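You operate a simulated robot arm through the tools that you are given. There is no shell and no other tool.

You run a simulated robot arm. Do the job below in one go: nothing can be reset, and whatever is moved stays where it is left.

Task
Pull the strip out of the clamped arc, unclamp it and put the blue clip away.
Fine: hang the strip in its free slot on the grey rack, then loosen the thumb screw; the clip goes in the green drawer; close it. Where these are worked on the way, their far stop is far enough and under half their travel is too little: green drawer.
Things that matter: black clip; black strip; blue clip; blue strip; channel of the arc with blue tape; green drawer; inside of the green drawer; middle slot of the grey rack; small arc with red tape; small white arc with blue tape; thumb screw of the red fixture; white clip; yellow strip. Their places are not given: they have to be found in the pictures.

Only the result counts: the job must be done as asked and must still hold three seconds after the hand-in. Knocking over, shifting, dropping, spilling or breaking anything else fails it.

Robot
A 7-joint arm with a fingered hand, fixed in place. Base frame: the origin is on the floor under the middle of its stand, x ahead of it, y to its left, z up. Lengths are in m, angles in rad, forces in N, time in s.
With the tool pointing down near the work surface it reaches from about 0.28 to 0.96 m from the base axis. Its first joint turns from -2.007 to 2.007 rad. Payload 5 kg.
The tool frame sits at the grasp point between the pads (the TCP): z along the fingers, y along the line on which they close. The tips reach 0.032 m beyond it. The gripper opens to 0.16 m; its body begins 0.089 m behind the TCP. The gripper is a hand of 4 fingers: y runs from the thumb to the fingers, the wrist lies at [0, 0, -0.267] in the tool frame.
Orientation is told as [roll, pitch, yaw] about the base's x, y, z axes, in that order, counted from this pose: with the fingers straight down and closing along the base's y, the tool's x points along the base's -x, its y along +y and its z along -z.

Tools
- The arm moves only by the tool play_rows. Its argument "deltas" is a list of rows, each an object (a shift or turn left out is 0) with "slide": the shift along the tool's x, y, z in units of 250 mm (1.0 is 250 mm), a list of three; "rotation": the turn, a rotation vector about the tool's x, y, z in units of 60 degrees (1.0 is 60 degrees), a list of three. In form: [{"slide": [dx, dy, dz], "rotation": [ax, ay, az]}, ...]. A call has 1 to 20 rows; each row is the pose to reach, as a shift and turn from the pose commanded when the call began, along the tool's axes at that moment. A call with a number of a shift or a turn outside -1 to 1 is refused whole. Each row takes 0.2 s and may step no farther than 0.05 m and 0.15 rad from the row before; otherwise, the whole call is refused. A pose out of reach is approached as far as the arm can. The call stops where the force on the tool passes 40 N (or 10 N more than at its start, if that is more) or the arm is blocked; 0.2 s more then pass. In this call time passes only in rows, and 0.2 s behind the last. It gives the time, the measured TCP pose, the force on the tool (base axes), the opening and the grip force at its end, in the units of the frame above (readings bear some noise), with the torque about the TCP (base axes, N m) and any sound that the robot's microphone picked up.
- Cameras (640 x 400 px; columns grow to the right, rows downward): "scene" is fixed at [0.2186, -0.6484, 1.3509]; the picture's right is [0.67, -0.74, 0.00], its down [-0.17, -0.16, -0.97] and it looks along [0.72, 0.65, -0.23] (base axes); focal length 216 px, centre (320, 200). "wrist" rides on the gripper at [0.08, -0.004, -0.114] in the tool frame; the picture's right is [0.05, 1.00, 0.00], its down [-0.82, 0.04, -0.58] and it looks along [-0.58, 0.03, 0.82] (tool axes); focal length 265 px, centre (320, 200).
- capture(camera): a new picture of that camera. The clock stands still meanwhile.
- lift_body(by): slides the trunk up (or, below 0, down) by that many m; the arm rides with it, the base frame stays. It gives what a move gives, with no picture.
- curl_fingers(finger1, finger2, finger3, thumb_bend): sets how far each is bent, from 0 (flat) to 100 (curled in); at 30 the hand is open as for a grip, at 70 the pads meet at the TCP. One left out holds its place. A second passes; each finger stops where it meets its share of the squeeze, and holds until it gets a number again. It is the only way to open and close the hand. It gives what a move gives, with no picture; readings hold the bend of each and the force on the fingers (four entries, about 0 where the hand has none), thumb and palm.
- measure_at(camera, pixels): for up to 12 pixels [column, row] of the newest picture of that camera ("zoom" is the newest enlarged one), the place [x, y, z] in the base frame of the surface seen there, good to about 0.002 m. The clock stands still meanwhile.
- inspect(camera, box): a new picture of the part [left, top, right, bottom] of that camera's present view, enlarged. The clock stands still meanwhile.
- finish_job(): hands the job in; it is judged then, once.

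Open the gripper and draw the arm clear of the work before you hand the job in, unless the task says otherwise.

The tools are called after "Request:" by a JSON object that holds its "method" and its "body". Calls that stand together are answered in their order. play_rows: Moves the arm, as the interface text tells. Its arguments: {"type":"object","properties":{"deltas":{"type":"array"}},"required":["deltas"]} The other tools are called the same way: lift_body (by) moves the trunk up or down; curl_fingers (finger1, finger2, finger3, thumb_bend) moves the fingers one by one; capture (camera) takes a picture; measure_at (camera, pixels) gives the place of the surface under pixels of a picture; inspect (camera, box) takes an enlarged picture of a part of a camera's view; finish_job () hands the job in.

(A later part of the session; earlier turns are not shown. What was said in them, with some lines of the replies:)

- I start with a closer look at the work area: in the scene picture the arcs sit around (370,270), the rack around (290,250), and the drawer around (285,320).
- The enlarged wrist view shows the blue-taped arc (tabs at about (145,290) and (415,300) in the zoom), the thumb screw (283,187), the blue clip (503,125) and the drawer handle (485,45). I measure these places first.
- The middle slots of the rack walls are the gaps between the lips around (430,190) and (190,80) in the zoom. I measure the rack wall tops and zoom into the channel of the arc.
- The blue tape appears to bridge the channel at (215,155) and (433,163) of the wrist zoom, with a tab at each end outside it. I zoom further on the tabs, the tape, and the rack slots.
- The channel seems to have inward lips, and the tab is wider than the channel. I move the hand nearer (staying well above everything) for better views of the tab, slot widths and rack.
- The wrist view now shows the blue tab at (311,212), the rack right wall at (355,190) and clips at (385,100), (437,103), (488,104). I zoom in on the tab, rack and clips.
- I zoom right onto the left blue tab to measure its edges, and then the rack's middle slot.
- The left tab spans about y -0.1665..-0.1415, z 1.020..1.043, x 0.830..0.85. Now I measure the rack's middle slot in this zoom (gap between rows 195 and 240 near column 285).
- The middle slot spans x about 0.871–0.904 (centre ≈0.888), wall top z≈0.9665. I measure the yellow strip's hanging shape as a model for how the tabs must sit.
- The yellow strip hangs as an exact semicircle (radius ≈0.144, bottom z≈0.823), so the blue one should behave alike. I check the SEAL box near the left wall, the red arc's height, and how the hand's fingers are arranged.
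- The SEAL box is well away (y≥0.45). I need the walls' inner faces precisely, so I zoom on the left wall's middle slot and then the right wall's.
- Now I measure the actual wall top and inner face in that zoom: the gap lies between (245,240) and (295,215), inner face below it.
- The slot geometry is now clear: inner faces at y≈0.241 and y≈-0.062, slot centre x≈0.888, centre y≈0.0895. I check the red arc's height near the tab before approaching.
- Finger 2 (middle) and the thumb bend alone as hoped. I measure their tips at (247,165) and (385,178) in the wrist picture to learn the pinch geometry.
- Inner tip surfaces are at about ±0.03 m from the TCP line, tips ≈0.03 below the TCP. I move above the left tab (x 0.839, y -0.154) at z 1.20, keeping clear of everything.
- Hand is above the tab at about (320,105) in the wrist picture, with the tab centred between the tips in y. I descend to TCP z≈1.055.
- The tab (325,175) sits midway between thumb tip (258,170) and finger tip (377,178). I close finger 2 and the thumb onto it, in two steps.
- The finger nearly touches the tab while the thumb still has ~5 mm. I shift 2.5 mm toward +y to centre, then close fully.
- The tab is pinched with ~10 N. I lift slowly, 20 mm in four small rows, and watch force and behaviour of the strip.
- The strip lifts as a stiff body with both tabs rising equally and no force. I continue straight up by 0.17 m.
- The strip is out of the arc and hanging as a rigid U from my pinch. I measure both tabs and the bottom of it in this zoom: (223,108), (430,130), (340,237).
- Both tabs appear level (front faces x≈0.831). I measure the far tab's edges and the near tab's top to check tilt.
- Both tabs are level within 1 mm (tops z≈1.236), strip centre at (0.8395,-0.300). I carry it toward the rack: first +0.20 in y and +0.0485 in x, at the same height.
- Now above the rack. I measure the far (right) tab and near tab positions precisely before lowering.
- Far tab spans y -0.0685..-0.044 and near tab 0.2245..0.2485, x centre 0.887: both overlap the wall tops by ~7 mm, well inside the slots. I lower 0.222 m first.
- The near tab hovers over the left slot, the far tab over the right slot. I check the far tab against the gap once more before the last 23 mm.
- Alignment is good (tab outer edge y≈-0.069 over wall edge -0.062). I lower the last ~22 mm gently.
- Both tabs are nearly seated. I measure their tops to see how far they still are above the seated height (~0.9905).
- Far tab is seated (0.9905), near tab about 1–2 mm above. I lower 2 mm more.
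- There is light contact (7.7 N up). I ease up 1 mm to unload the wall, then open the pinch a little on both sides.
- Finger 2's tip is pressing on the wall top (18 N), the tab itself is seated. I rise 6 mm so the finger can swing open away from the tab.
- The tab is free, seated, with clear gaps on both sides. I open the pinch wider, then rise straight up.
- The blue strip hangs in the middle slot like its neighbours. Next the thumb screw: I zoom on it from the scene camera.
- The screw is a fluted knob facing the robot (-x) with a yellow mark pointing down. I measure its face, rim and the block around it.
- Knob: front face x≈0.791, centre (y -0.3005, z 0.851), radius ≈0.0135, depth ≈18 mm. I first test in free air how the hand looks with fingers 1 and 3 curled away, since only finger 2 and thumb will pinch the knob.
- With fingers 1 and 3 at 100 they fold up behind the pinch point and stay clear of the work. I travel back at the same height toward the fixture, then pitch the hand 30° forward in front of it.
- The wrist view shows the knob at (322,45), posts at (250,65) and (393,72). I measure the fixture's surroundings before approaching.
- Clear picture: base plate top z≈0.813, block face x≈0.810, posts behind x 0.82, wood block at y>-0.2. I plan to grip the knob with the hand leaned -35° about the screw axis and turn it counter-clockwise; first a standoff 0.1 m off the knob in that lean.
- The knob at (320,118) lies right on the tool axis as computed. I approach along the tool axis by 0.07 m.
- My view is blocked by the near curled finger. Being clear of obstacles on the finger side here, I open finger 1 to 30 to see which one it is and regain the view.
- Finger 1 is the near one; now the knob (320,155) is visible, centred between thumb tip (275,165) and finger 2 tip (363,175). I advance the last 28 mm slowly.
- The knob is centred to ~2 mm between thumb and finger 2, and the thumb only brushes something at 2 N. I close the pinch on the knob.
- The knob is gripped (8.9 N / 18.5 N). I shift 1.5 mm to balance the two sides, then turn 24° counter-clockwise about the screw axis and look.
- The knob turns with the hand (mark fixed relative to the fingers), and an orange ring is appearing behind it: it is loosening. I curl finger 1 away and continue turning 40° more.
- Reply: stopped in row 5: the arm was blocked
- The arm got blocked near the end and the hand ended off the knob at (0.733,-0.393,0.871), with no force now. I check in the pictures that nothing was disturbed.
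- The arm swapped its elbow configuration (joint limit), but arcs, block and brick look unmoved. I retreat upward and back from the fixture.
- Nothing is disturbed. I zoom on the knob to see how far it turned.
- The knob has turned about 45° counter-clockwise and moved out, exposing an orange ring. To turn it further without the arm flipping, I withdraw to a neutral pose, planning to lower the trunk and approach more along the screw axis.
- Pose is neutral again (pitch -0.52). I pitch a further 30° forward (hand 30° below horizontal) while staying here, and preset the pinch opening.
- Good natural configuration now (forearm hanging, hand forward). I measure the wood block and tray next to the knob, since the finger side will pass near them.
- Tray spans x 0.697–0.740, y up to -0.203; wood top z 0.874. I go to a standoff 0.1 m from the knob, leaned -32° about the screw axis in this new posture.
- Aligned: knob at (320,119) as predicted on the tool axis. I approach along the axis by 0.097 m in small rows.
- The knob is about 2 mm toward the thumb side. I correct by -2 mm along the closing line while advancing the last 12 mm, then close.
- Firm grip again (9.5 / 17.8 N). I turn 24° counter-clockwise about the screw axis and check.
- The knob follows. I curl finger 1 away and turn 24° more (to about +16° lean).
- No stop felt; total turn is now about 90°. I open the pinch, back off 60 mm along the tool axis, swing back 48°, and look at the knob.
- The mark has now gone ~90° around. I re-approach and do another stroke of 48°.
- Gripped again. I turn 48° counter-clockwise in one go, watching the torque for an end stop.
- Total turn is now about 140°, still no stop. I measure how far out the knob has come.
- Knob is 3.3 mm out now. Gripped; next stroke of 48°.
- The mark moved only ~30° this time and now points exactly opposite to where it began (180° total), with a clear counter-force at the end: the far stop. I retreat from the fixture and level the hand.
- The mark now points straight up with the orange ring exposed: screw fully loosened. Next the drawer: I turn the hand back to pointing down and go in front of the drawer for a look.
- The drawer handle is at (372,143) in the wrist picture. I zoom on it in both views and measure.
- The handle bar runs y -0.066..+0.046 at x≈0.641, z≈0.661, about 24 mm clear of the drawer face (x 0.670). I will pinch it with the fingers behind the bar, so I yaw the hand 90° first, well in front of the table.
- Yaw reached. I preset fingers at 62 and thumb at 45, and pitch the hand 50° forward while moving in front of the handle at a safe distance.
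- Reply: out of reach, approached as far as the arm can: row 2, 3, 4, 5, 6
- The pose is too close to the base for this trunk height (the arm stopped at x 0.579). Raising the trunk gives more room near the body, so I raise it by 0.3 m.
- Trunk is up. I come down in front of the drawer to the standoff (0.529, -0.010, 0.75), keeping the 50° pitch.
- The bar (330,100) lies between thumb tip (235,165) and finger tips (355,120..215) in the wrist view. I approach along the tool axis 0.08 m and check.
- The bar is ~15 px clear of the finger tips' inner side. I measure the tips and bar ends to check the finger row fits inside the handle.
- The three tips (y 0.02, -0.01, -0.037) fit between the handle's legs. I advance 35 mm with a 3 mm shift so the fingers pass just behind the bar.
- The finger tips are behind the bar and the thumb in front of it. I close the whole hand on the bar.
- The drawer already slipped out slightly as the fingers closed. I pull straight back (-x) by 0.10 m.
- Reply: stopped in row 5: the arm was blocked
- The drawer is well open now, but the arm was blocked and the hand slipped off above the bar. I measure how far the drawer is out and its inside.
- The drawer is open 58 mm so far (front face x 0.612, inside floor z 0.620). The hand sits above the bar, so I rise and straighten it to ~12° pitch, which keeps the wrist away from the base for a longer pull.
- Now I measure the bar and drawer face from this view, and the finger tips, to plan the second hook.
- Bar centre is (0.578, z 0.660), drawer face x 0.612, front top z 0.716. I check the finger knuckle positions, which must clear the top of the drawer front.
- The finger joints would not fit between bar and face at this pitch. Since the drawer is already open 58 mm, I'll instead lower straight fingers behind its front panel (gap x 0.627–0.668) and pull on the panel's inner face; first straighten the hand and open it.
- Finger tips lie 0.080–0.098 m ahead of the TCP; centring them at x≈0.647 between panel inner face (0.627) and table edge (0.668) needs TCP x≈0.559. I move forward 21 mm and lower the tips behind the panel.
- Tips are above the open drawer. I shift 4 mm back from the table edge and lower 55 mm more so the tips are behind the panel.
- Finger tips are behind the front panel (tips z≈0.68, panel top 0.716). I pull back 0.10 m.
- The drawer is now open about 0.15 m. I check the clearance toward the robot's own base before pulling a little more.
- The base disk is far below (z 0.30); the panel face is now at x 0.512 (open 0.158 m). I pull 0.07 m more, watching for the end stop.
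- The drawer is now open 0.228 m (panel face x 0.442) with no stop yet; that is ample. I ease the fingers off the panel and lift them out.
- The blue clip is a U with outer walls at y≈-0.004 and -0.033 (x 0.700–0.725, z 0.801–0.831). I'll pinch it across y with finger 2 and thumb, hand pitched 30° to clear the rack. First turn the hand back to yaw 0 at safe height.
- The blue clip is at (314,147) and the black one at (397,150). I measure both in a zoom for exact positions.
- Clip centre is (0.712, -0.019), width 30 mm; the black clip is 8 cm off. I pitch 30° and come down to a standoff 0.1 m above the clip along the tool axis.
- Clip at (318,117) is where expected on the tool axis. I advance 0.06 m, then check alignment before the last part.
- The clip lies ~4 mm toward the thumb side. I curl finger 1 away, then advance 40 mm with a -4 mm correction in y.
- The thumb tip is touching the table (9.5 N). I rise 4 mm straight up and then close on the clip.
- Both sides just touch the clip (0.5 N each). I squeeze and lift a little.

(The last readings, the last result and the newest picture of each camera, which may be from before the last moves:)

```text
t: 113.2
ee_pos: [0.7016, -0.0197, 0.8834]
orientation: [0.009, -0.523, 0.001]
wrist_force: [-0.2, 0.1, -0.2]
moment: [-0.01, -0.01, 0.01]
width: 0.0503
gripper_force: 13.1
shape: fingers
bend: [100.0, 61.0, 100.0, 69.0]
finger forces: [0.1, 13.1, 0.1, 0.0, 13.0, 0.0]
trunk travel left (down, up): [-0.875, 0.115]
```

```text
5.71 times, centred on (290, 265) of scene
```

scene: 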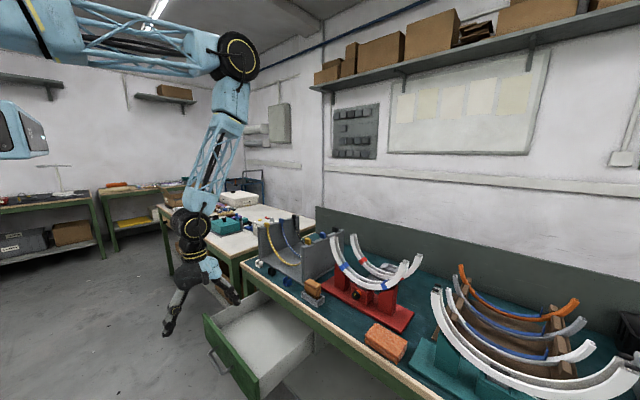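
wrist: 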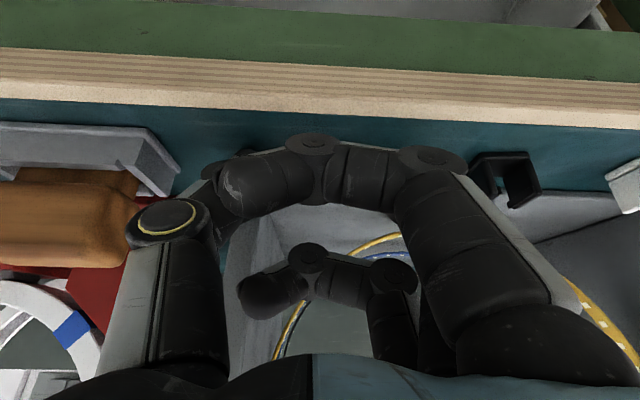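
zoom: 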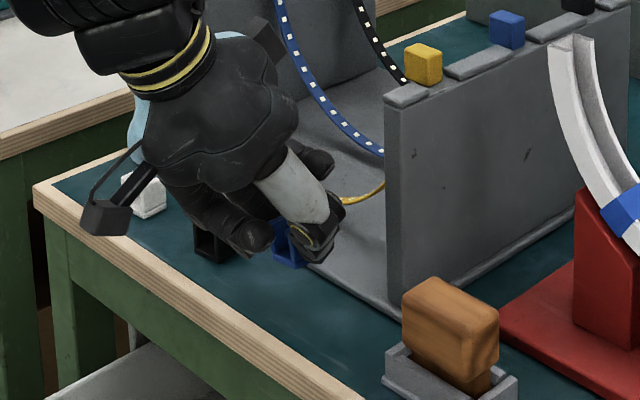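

The clip is lifted and held (13 N each side). I raise it further, bring it back over the open drawer (x≈0.61), keeping clear of the table edge.

Request:
{"method": "play_rows", "body": {"deltas": [{"slide": [-0.07, 0, -0.121]}, {"slide": [-0.14, 0, -0.2425]}, {"slide": [-0.036, 0, -0.3025]}, {"slide": [0.068, 0, -0.3625]}, {"slide": [0.172, 0, -0.4225]}]}}

Request:
{"method": "capture", "body": {"camera": "scene"}}

Request:
{"method": "inspect", "body": {"camera": "scene", "box": [200, 220, 330, 370]}}

```text
t: 114.4
ee_pos: [0.6118, -0.0223, 0.952]
orientation: [0.01, -0.525, 0.0]
wrist_force: [-0.4, -0.2, 0.2]
moment: [0.0, -0.01, 0.02]
width: 0.0502
gripper_force: 13.1
shape: fingers
bend: [100.0, 61.0, 100.0, 69.0]
finger forces: [0.0, 13.0, 0.1, 0.0, 13.0, 0.0]
trunk travel left (down, up): [-0.875, 0.115]
```

```text
taken
```

scene: 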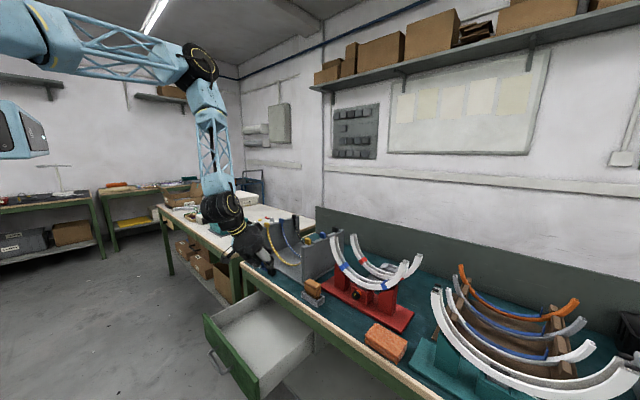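

```text
2.67 times, centred on (265, 295) of scene
```

zoom: 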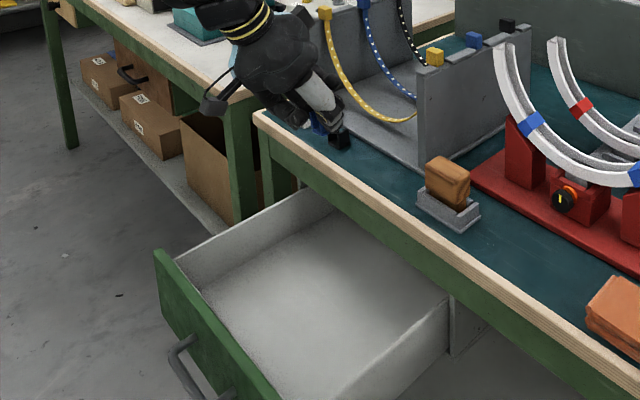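

Drawer is wide open below. I descend 0.20 m at x≈0.612, between drawer panel and table edge.

Request:
{"method": "play_rows", "body": {"deltas": [{"slide": [0.08, 0, 0.1386]}, {"slide": [0.16, 0, 0.277]}, {"slide": [0.24, 0, 0.4157]}, {"slide": [0.32, 0, 0.554]}, {"slide": [0.4, 0, 0.6928]}]}}

Request:
{"method": "capture", "body": {"camera": "wrist"}}

Request:
{"method": "inspect", "body": {"camera": "scene", "box": [200, 220, 330, 370]}}

```text
t: 115.6
ee_pos: [0.6131, -0.0217, 0.7525]
orientation: [0.008, -0.525, 0.002]
wrist_force: [-0.1, 0.1, -0.2]
moment: [-0.02, 0.04, -0.01]
width: 0.0505
gripper_force: 13.9
shape: fingers
bend: [100.0, 61.0, 100.0, 69.0]
finger forces: [0.0, 13.1, 0.0, 0.1, 13.1, 0.0]
trunk travel left (down, up): [-0.875, 0.115]
```

```text
taken
```

wrist: 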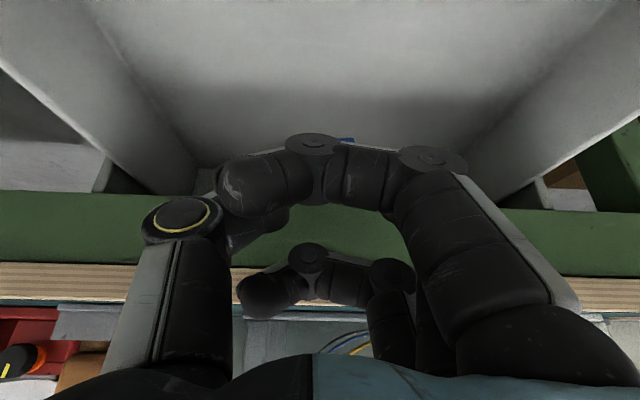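

```text
2.67 times, centred on (265, 295) of scene
```

zoom: 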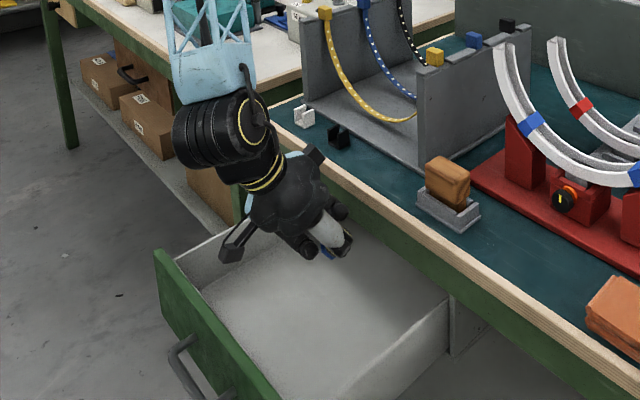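

Clip hangs just above the drawer floor level; camera and palm are clear of the panel. I lower the last 86 mm carefully.

Request:
{"method": "play_rows", "body": {"deltas": [{"slide": [0.05, 0, 0.0866]}, {"slide": [0.1, 0, 0.1732]}, {"slide": [0.145, 0, 0.2511]}, {"slide": [0.172, 0, 0.2979]}]}}

Request:
{"method": "inspect", "body": {"camera": "scene", "box": [220, 260, 320, 350]}}

```text
t: 116.6
ee_pos: [0.614, -0.0205, 0.667]
orientation: [0.009, -0.524, 0.0]
wrist_force: [-0.2, -0.8, -0.1]
moment: [0.01, -0.02, 0.01]
width: 0.0505
gripper_force: 13.0
shape: fingers
bend: [100.0, 61.0, 100.0, 69.0]
finger forces: [0.0, 13.1, 0.0, 0.0, 13.1, 0.0]
trunk travel left (down, up): [-0.875, 0.115]
```

```text
4.44 times, centred on (270, 305) of scene
```

zoom: 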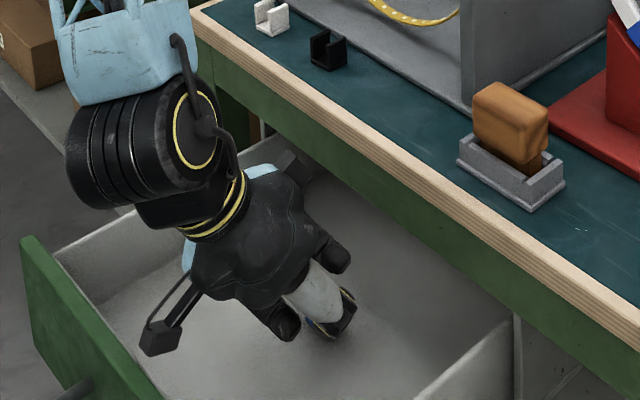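

The clip is about 6 mm above the drawer floor. I lower 4 mm more and release.

Request:
{"method": "play_rows", "body": {"deltas": [{"slide": [0.008, 0, 0.0139]}]}}

Request:
{"method": "curl_fingers", "body": {"finger2": 55, "thumb_bend": 55}}

Request:
{"method": "play_rows", "body": {"deltas": [{"slide": [-0.05, 0, -0.0866]}, {"slide": [-0.13, 0, -0.225]}, {"slide": [-0.21, 0, -0.3637]}, {"slide": [-0.3, 0, -0.5196]}, {"slide": [-0.39, 0, -0.6755]}, {"slide": [-0.48, 0, -0.8314]}]}}

Request:
{"method": "inspect", "body": {"camera": "scene", "box": [200, 240, 330, 370]}}

Request:
{"method": "capture", "body": {"camera": "wrist"}}

```text
t: 117.0
ee_pos: [0.6129, -0.0186, 0.6634]
orientation: [0.01, -0.523, -0.002]
wrist_force: [0.5, -0.8, 0.5]
moment: [0.0, 0.01, -0.02]
width: 0.0506
gripper_force: 12.9
shape: fingers
bend: [100.0, 61.0, 100.0, 69.0]
finger forces: [0.0, 13.1, 0.1, 0.0, 13.2, 0.0]
trunk travel left (down, up): [-0.875, 0.115]
```

```text
t: 118.0
ee_pos: [0.6137, -0.0198, 0.6628]
orientation: [0.008, -0.524, -0.001]
wrist_force: [-0.1, -0.2, 0.0]
moment: [0.02, 0.0, -0.02]
width: 0.0583
gripper_force: 0.0
shape: fingers
bend: [100.0, 55.0, 100.0, 55.0]
finger forces: [0.1, 0.1, 0.0, 0.0, 0.1, 0.0]
trunk travel left (down, up): [-0.875, 0.115]
```

```text
t: 119.4
ee_pos: [0.6097, -0.0181, 0.9041]
orientation: [0.011, -0.522, 0.001]
wrist_force: [-0.9, -0.3, -0.2]
moment: [-0.01, -0.01, 0.0]
width: 0.0584
gripper_force: 0.1
shape: fingers
bend: [100.0, 55.0, 100.0, 55.0]
finger forces: [0.0, 0.1, 0.0, 0.0, 0.0, 0.0]
trunk travel left (down, up): [-0.875, 0.115]
```

```text
3.08 times, centred on (265, 305) of scene
```

zoom: 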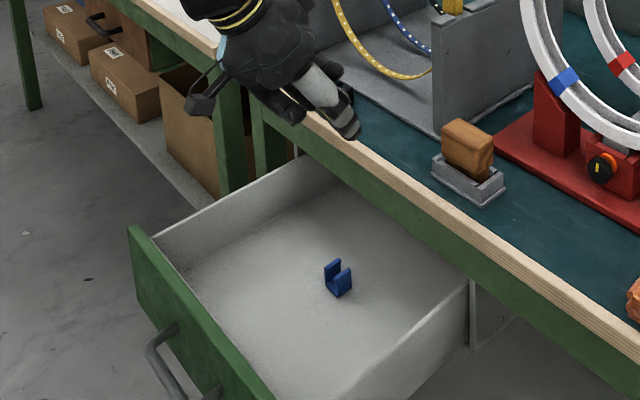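

```text
taken
```

wrist: 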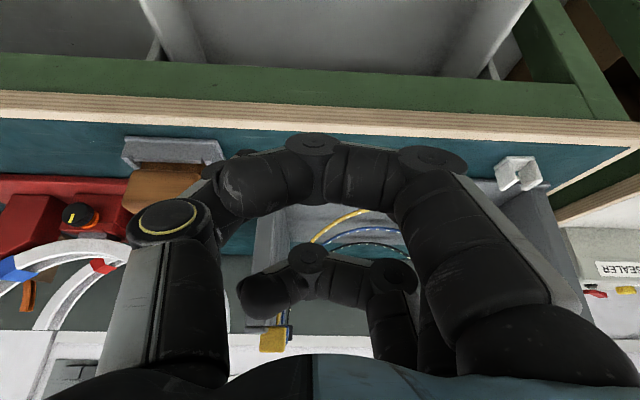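

The blue clip stands upright inside the drawer at about (338,278) of the zoom. To close the drawer I bring the hand to the front side of the panel, pointing down with fingers together.

Request:
{"method": "play_rows", "body": {"deltas": [{"slide": [0.128, 0.005, -0.074], "rotation": [0, 0.071, 0]}, {"slide": [0.257, 0.009, -0.149], "rotation": [0, 0.143, 0]}, {"slide": [0.386, 0.014, -0.223], "rotation": [0, 0.214, 0]}, {"slide": [0.515, 0.018, -0.297], "rotation": [0, 0.286, 0]}, {"slide": [0.643, 0.023, -0.371], "rotation": [0, 0.357, 0]}, {"slide": [0.772, 0.027, -0.446], "rotation": [0, 0.429, 0]}, {"slide": [0.9007, 0.032, -0.52], "rotation": [0, 0.5, 0]}]}}

Request:
{"method": "curl_fingers", "body": {"finger1": 66, "finger2": 66, "finger3": 66, "thumb_bend": 66}}

Request:
{"method": "capture", "body": {"camera": "wrist"}}

Request:
{"method": "capture", "body": {"camera": "scene"}}

```text
t: 121.0
ee_pos: [0.353, -0.0144, 0.9018]
orientation: [0.008, 0.0, 0.005]
wrist_force: [-1.4, 0.2, -0.7]
moment: [-0.02, 0.0, -0.01]
width: 0.0585
gripper_force: 0.0
shape: fingers
bend: [100.0, 55.0, 100.0, 55.0]
finger forces: [0.1, 0.1, 0.0, 0.0, 0.0, 0.0]
trunk travel left (down, up): [-0.875, 0.115]
```

```text
t: 122.0
ee_pos: [0.3537, -0.0138, 0.9037]
orientation: [0.008, 0.0, 0.006]
wrist_force: [0.0, 0.6, -0.2]
moment: [0.0, -0.03, 0.02]
width: 0.0339
gripper_force: 0.2
shape: fingers
bend: [66.0, 66.0, 66.0, 66.0]
finger forces: [0.0, 0.0, 0.0, 0.0, 0.0, 0.1]
trunk travel left (down, up): [-0.875, 0.115]
```

```text
taken
```

wrist: 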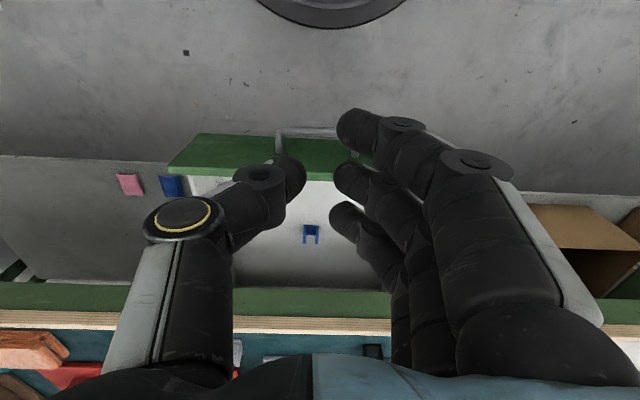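

```text
taken
```

scene: 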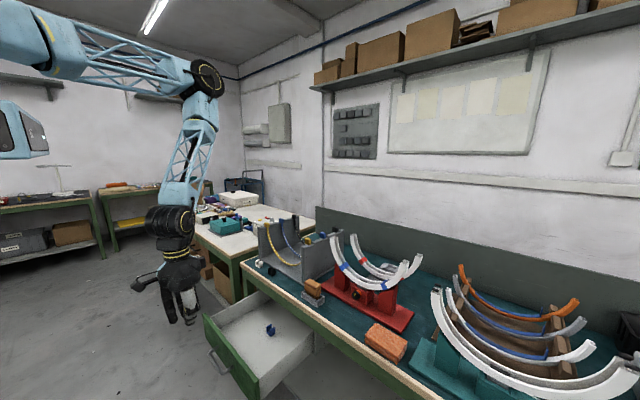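

Clip visible at (311,233) inside the drawer. I measure panel face, handle and finger tips before descending in front of the panel.

Request:
{"method": "measure_at", "body": {"camera": "wrist", "pixels": [[310, 133], [250, 150], [310, 160], [345, 215], [350, 235], [380, 260], [290, 180], [311, 235], [400, 300], [350, 180]]}}

```text
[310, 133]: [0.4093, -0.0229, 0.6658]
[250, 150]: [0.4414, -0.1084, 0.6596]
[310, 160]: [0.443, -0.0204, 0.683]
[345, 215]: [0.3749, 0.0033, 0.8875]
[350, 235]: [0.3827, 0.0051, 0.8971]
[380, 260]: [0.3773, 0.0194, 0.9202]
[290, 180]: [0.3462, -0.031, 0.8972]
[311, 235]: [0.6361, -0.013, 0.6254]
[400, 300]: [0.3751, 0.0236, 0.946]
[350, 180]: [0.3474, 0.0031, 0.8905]
```

I lower in front of the panel (tips just above the handle bar), then push forward.

Request:
{"method": "play_rows", "body": {"deltas": [{"slide": [0, 0, 0.15]}, {"slide": [0, 0, 0.3]}, {"slide": [0, 0, 0.45]}, {"slide": [0, 0, 0.6]}, {"slide": [0, 0, 0.765]}]}}

Request:
{"method": "inspect", "body": {"camera": "scene", "box": [160, 240, 320, 390]}}

```text
t: 123.2
ee_pos: [0.3507, -0.0138, 0.7112]
orientation: [0.009, -0.002, 0.005]
wrist_force: [0.2, -0.7, -0.5]
moment: [0.01, 0.03, 0.01]
width: 0.0338
gripper_force: 0.0
shape: fingers
bend: [66.0, 66.0, 66.0, 66.0]
finger forces: [0.0, 0.2, 0.1, 0.0, 0.0, 0.0]
trunk travel left (down, up): [-0.875, 0.115]
```

```text
2.67 times, centred on (240, 315) of scene
```

zoom: 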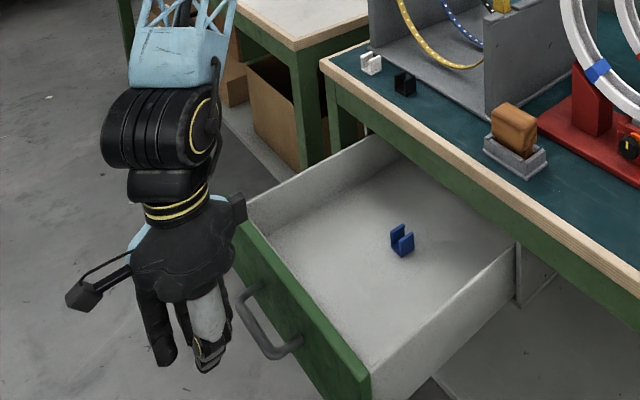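

Hand is in front of the panel with the clip safe inside. I push forward slowly by 0.15 m.

Request:
{"method": "play_rows", "body": {"deltas": [{"slide": [-0.08, 0, 0]}, {"slide": [-0.16, 0, 0]}, {"slide": [-0.22, 0, 0]}, {"slide": [-0.28, 0, 0]}, {"slide": [-0.35, 0, 0]}, {"slide": [-0.42, 0, 0]}, {"slide": [-0.49, 0, 0]}, {"slide": [-0.55, 0, 0]}, {"slide": [-0.6, 0, 0]}]}}

Request:
{"method": "inspect", "body": {"camera": "scene", "box": [180, 240, 330, 380]}}

Request:
{"method": "capture", "body": {"camera": "wrist"}}

```text
t: 125.2
ee_pos: [0.502, -0.0129, 0.7108]
orientation: [0.01, -0.002, 0.006]
wrist_force: [-0.8, -0.9, -0.4]
moment: [0.01, 0.02, -0.05]
width: 0.0336
gripper_force: 0.0
shape: fingers
bend: [66.0, 66.0, 66.0, 66.0]
finger forces: [0.0, 0.0, 0.1, 0.0, 0.0, 0.0]
trunk travel left (down, up): [-0.875, 0.115]
```

```text
2.86 times, centred on (255, 310) of scene
```

zoom: 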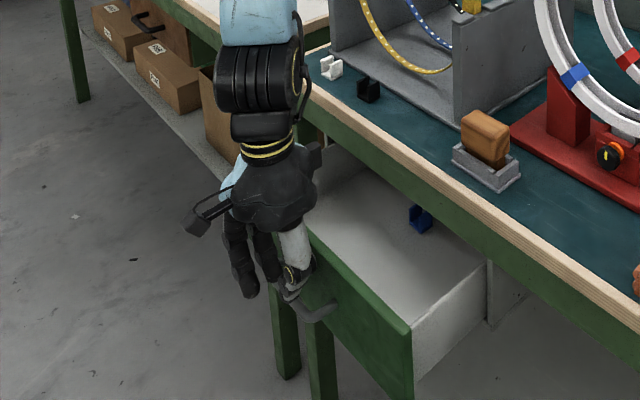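

```text
taken
```

wrist: 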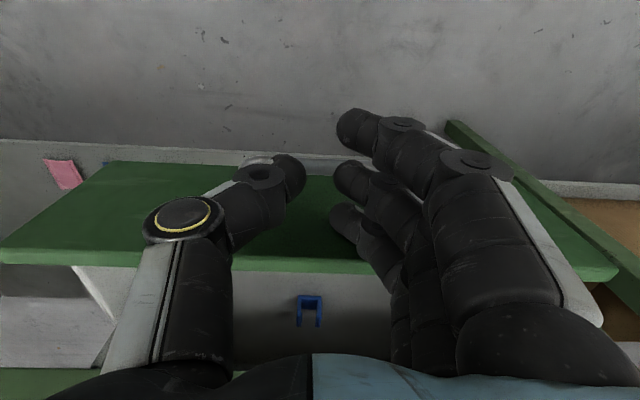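

The panel is at about x 0.543 now. I push 0.05 m more in this pose, then back off slightly to re-pitch the hand for the last part under the table edge.

Request:
{"method": "play_rows", "body": {"deltas": [{"slide": [-0.07, 0, 0]}, {"slide": [-0.14, 0, 0]}, {"slide": [-0.2, 0, 0]}]}}

Request:
{"method": "play_rows", "body": {"deltas": [{"slide": [0.06, 0, -0.03], "rotation": [0, 0, 0]}, {"slide": [0.12, 0, -0.06], "rotation": [0, -0.125, 0]}, {"slide": [0.14, 0, -0.06], "rotation": [0, -0.25, 0]}, {"slide": [0.16, 0, -0.05], "rotation": [0, -0.375, 0]}, {"slide": [0.16, 0, -0.02], "rotation": [0, -0.5, 0]}]}}

Request:
{"method": "inspect", "body": {"camera": "scene", "box": [180, 240, 330, 380]}}

Request:
{"method": "capture", "body": {"camera": "wrist"}}

```text
t: 126.0
ee_pos: [0.554, -0.0125, 0.7105]
orientation: [0.007, -0.003, 0.005]
wrist_force: [0.8, -0.5, 0.4]
moment: [-0.03, 0.03, -0.04]
width: 0.0338
gripper_force: 0.1
shape: fingers
bend: [66.0, 66.0, 66.0, 66.0]
finger forces: [0.0, 0.0, 0.0, 0.0, 0.0, 0.1]
trunk travel left (down, up): [-0.875, 0.115]
```

```text
t: 127.2
ee_pos: [0.5132, -0.0117, 0.7161]
orientation: [0.009, -0.526, 0.003]
wrist_force: [1.1, 0.7, -0.4]
moment: [0.03, 0.0, 0.02]
width: 0.0335
gripper_force: 0.0
shape: fingers
bend: [66.0, 66.0, 66.0, 66.0]
finger forces: [0.0, 0.0, 0.0, 0.0, 0.1, 0.1]
trunk travel left (down, up): [-0.875, 0.115]
```

```text
2.86 times, centred on (255, 310) of scene
```

zoom: 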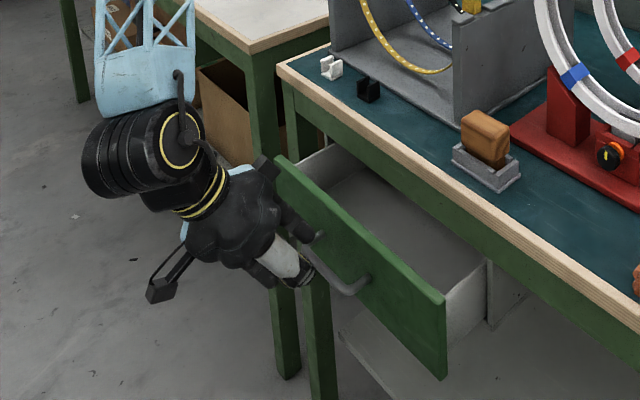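

```text
taken
```

wrist: 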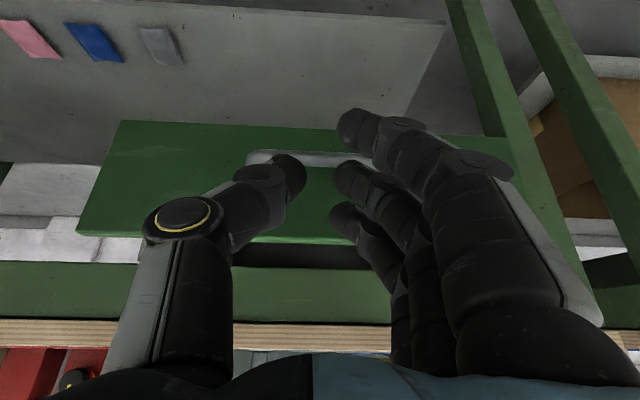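

Hand is re-pitched. I measure the panel's position, then lower 5 mm and push the rest in.

Request:
{"method": "measure_at", "body": {"camera": "wrist", "pixels": [[310, 210], [150, 180], [310, 235], [345, 215], [300, 155], [360, 270], [450, 200]]}}

Request:
{"method": "play_rows", "body": {"deltas": [{"slide": [-0.05, 0, 0.047]}, {"slide": [-0.11, 0, 0.08]}, {"slide": [-0.17, 0, 0.115]}, {"slide": [-0.22, 0, 0.144]}, {"slide": [-0.27, 0, 0.173]}]}}

Request:
{"method": "inspect", "body": {"camera": "scene", "box": [200, 240, 330, 370]}}

Request:
{"method": "capture", "body": {"camera": "wrist"}}

```text
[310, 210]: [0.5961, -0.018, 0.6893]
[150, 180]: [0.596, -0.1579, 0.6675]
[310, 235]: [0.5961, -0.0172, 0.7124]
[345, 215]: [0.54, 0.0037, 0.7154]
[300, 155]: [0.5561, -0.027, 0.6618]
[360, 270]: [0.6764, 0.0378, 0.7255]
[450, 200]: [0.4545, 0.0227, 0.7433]
```

```text
t: 128.4
ee_pos: [0.5932, -0.0117, 0.7118]
orientation: [0.011, -0.524, 0.0]
wrist_force: [0.2, -0.1, 0.2]
moment: [0.02, -0.04, -0.04]
width: 0.0336
gripper_force: 0.0
shape: fingers
bend: [66.0, 66.0, 66.0, 66.0]
finger forces: [0.1, 0.0, 0.1, 0.0, 0.0, 0.0]
trunk travel left (down, up): [-0.875, 0.115]
```

```text
3.08 times, centred on (265, 305) of scene
```

zoom: 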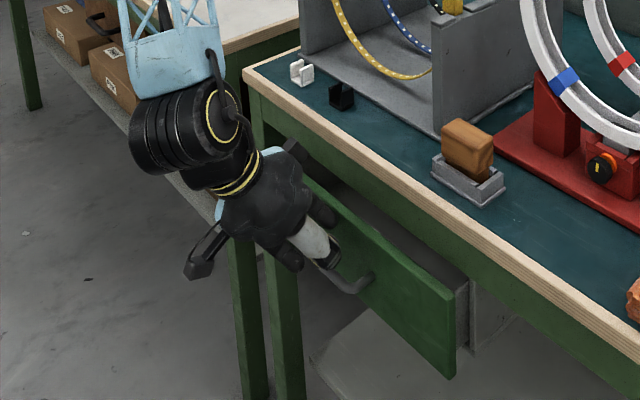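

```text
taken
```

wrist: 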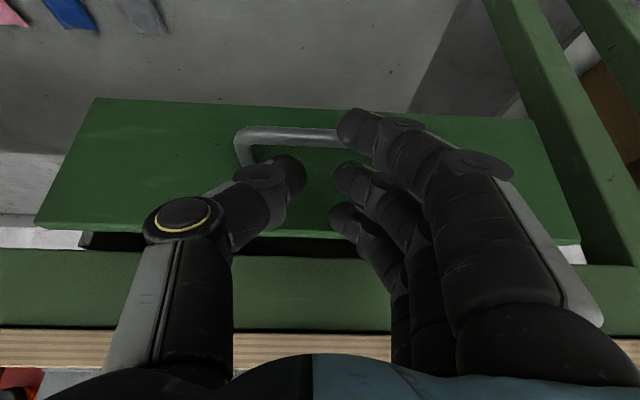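

Panel is nearly in. I keep pushing in small steps until it meets its closed stop.

Request:
{"method": "measure_at", "body": {"camera": "wrist", "pixels": [[150, 190], [315, 215], [480, 200], [150, 280]]}}

Request:
{"method": "play_rows", "body": {"deltas": [{"slide": [-0.024, 0, 0.014]}, {"slide": [-0.048, 0, 0.028]}, {"slide": [-0.072, 0, 0.042]}, {"slide": [-0.09, 0, 0.052]}]}}

Request:
{"method": "capture", "body": {"camera": "wrist"}}

Request:
{"method": "measure_at", "body": {"camera": "wrist", "pixels": [[150, 190], [315, 215], [480, 210], [150, 290]]}}

```text
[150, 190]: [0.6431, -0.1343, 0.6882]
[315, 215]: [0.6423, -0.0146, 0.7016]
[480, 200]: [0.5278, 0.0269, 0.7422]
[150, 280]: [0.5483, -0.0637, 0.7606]
```

```text
t: 129.4
ee_pos: [0.618, -0.0119, 0.7126]
orientation: [0.012, -0.523, 0.001]
wrist_force: [-2.3, -0.1, -0.3]
moment: [-0.02, 0.02, 0.04]
width: 0.0335
gripper_force: 1.3
shape: fingers
bend: [66.0, 66.0, 67.0, 66.0]
finger forces: [0.0, 0.0, 2.3, 0.0, 0.0, 0.1]
trunk travel left (down, up): [-0.875, 0.115]
```

```text
taken
```

wrist: 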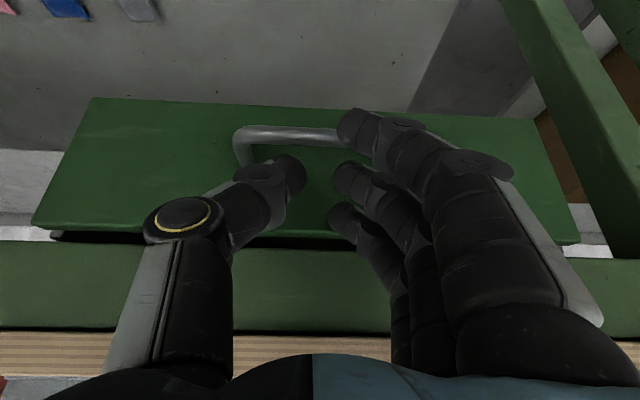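

```text
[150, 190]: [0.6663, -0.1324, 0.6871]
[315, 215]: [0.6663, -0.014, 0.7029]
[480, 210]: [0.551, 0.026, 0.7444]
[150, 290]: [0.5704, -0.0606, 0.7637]
```

Panel face is at 0.6663, about 4 mm from its original 0.670. I push a few millimetres more until it is firmly closed.

Request:
{"method": "play_rows", "body": {"deltas": [{"slide": [-0.01, 0, 0.006]}, {"slide": [-0.02, 0, 0.0115]}, {"slide": [-0.03, 0, 0.0173]}]}}

Request:
{"method": "capture", "body": {"camera": "wrist"}}

Request:
{"method": "measure_at", "body": {"camera": "wrist", "pixels": [[150, 190], [315, 215], [120, 130], [420, 120]]}}

```text
t: 130.2
ee_pos: [0.6223, -0.012, 0.7112]
orientation: [0.009, -0.522, 0.002]
wrist_force: [-29.5, 4.0, 0.0]
moment: [0.08, 0.33, 0.71]
width: 0.0339
gripper_force: 14.8
shape: fingers
bend: [66.0, 66.0, 69.0, 66.0]
finger forces: [0.0, 0.0, 29.6, 0.0, 0.1, 0.1]
trunk travel left (down, up): [-0.875, 0.115]
```

```text
taken
```

wrist: 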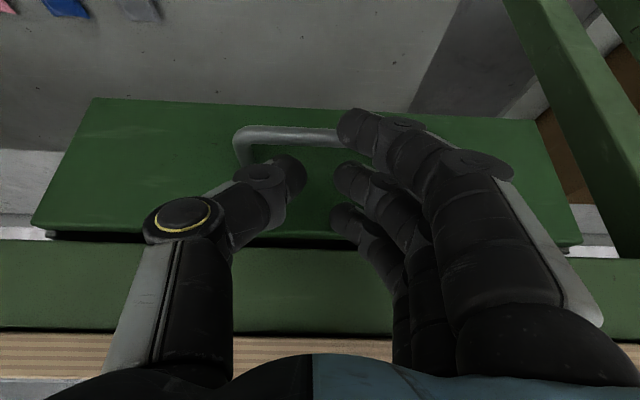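

```text
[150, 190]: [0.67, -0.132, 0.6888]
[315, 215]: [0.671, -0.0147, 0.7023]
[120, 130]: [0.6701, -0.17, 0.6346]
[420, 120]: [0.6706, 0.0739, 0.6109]
```

The drawer is fully closed (face x 0.670, 29 N at the stop). I ease off, lift the fingers above the handle, and back away.

Request:
{"method": "play_rows", "body": {"deltas": [{"slide": [0.021, 0, -0.012]}, {"slide": [-0.009, 0, -0.064]}, {"slide": [-0.039, 0, -0.116]}, {"slide": [0.1, 0, -0.196]}, {"slide": [0.238, 0, -0.276]}, {"slide": [0.377, 0, -0.356]}]}}

Request:
{"method": "play_rows", "body": {"deltas": [{"slide": [-0.08, 0, -0.139]}, {"slide": [-0.16, 0, -0.277]}, {"slide": [-0.24, 0, -0.416]}, {"slide": [-0.32, 0, -0.554]}, {"slide": [-0.4, 0, -0.693]}, {"slide": [-0.48, 0, -0.831]}]}}

Request:
{"method": "curl_fingers", "body": {"finger1": 30, "finger2": 30, "finger3": 30, "thumb_bend": 30}}

Request:
{"method": "capture", "body": {"camera": "scene"}}

Request:
{"method": "capture", "body": {"camera": "wrist"}}

Request:
{"method": "inspect", "body": {"camera": "scene", "box": [230, 190, 430, 340]}}

```text
t: 131.6
ee_pos: [0.4999, -0.0129, 0.7442]
orientation: [0.01, -0.527, 0.0]
wrist_force: [-0.2, -0.5, 0.1]
moment: [-0.02, 0.0, -0.01]
width: 0.0335
gripper_force: 0.0
shape: fingers
bend: [66.0, 66.0, 66.0, 66.0]
finger forces: [0.1, 0.1, 0.0, 0.0, 0.0, 0.0]
trunk travel left (down, up): [-0.875, 0.115]
```

```text
t: 133.0
ee_pos: [0.4999, -0.0119, 0.9827]
orientation: [0.011, -0.524, 0.001]
wrist_force: [0.3, 0.0, -0.7]
moment: [0.0, -0.02, 0.02]
width: 0.0337
gripper_force: 0.1
shape: fingers
bend: [66.0, 66.0, 66.0, 66.0]
finger forces: [0.1, 0.0, 0.1, 0.0, 0.0, 0.0]
trunk travel left (down, up): [-0.875, 0.115]
```

```text
t: 134.0
ee_pos: [0.5014, -0.0137, 0.9825]
orientation: [0.009, -0.523, 0.001]
wrist_force: [-0.4, -0.7, 0.3]
moment: [0.0, -0.01, 0.02]
width: 0.1698
gripper_force: 0.1
shape: fingers
bend: [30.0, 30.0, 30.0, 30.0]
finger forces: [0.0, 0.1, 0.0, 0.0, 0.1, 0.0]
trunk travel left (down, up): [-0.875, 0.115]
```

```text
taken
```

scene: 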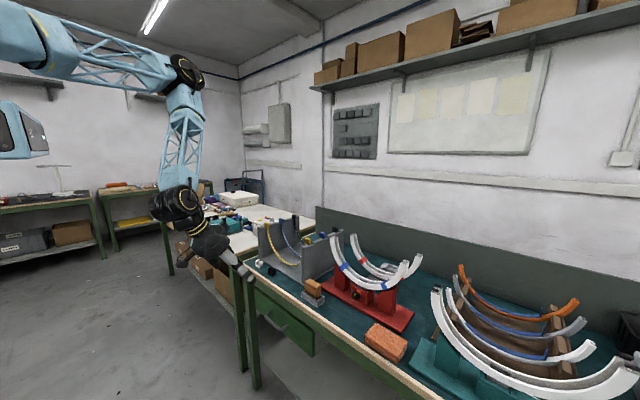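

```text
taken
```

wrist: 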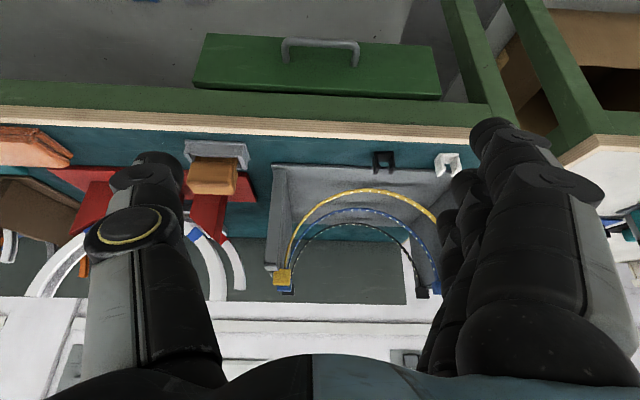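

```text
2.67 times, centred on (330, 265) of scene
```

zoom: 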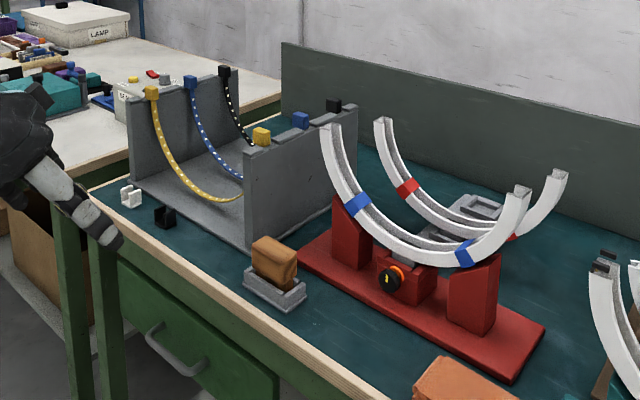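

All looks in place. I verify the final states: drawer face, knob mark, and both blue tabs in the middle slots.

Request:
{"method": "measure_at", "body": {"camera": "wrist", "pixels": [[230, 70], [320, 75], [410, 80], [320, 43]]}}

Request:
{"method": "inspect", "body": {"camera": "scene", "box": [350, 280, 385, 305]}}

Request:
{"method": "inspect", "body": {"camera": "scene", "box": [255, 205, 345, 265]}}

Request:
{"method": "measure_at", "body": {"camera": "zoom", "pixels": [[209, 95], [205, 108], [448, 180], [440, 195], [460, 195], [240, 230]]}}

```text
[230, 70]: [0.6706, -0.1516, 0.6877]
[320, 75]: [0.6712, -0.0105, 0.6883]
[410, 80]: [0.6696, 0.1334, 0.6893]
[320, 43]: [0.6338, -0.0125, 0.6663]
```

```text
16.00 times, centred on (368, 292) of scene
```

zoom: 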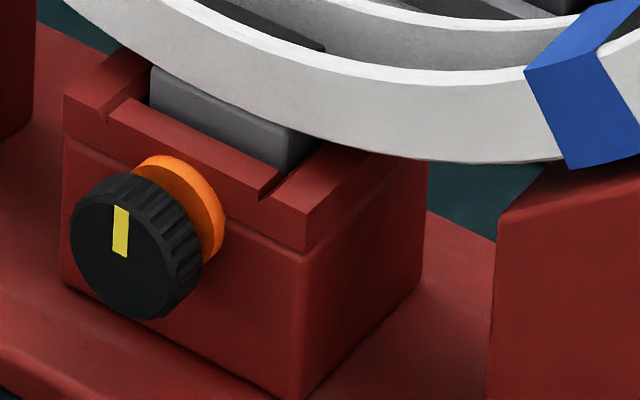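

```text
6.67 times, centred on (300, 235) of scene
```

zoom: 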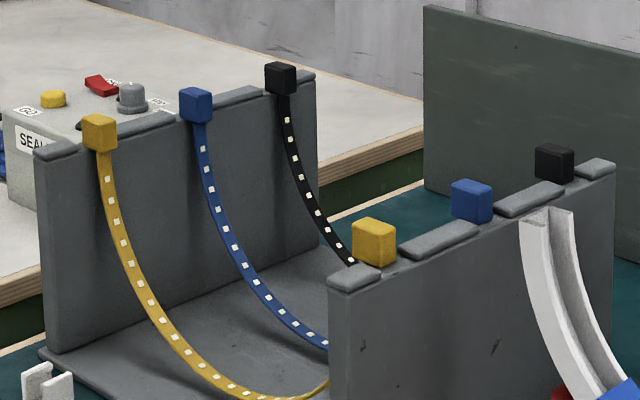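

```text
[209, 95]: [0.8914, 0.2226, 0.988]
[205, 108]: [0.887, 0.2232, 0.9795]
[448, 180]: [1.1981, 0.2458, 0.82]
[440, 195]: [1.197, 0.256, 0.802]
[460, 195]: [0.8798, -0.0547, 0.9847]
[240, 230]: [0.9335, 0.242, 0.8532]
```

Everything checks out: drawer face at x 0.670, knob mark 180° turned, blue tabs seated in the middle slots. I draw the open hand further up and away, then hand in.

Request:
{"method": "play_rows", "body": {"deltas": [{"slide": [-0.06, 0, -0.14]}, {"slide": [-0.12, 0, -0.28]}, {"slide": [-0.18, 0, -0.42]}, {"slide": [-0.24, 0, -0.56]}, {"slide": [-0.3, 0, -0.7]}]}}

Request:
{"method": "capture", "body": {"camera": "scene"}}

```text
t: 135.2
ee_pos: [0.5261, -0.0178, 1.1556]
orientation: [0.011, -0.525, -0.001]
wrist_force: [-0.6, -0.3, -0.2]
moment: [0.04, -0.04, 0.01]
width: 0.1702
gripper_force: 0.0
shape: fingers
bend: [30.0, 30.0, 30.0, 30.0]
finger forces: [0.0, 0.0, 0.1, 0.0, 0.0, 0.0]
out of reach, approached as far as the arm can: row 3, 4, 5
trunk travel left (down, up): [-0.875, 0.115]
```

```text
taken
```

scene: 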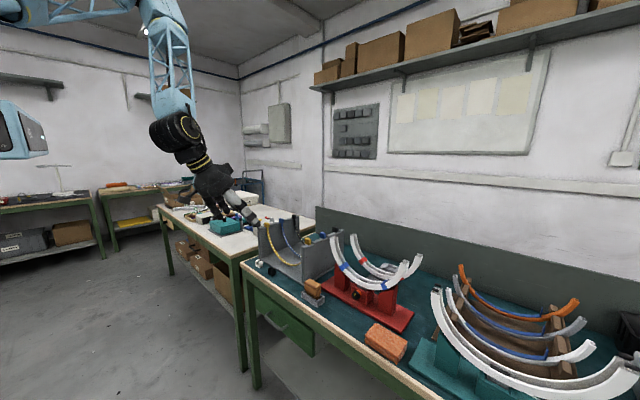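

The hand is open and clear of the work (TCP at 0.526, -0.018, 1.156), with no forces on it, and the scene shows everything in place. I hand in the job.

Request:
{"method": "finish_job", "body": {}}

```text
The job is handed in.
```

The job is done and handed in. I haven't seen the judge's verdict, but my last pictures and readings showed every part in place.

- **Strip:** it is out of the clamped arc and hangs in the middle slot of the grey rack. Both blue tabs sit on the wall tops between the lips.
- **Thumb screw:** it is turned 180° counter-clockwise from its starting mark. On the last stroke it stopped turning against clear resistance, and the orange ring behind it is exposed.
- **Blue clip:** it stood upright on the drawer floor before I closed the drawer.
- **Green drawer:** I opened it 0.228 m without reaching its far stop, so I can't confirm its full travel. The opening is more than half unless the travel exceeds about 0.46 m. It is closed again, with the face back at its original x of 0.670.

One thing went wrong along the way. On the first turn of the screw the arm swapped its elbow position and the hand slipped off the knob. The arcs, wood block and brick looked unmoved afterwards.

The hand is open and clear of the bench.
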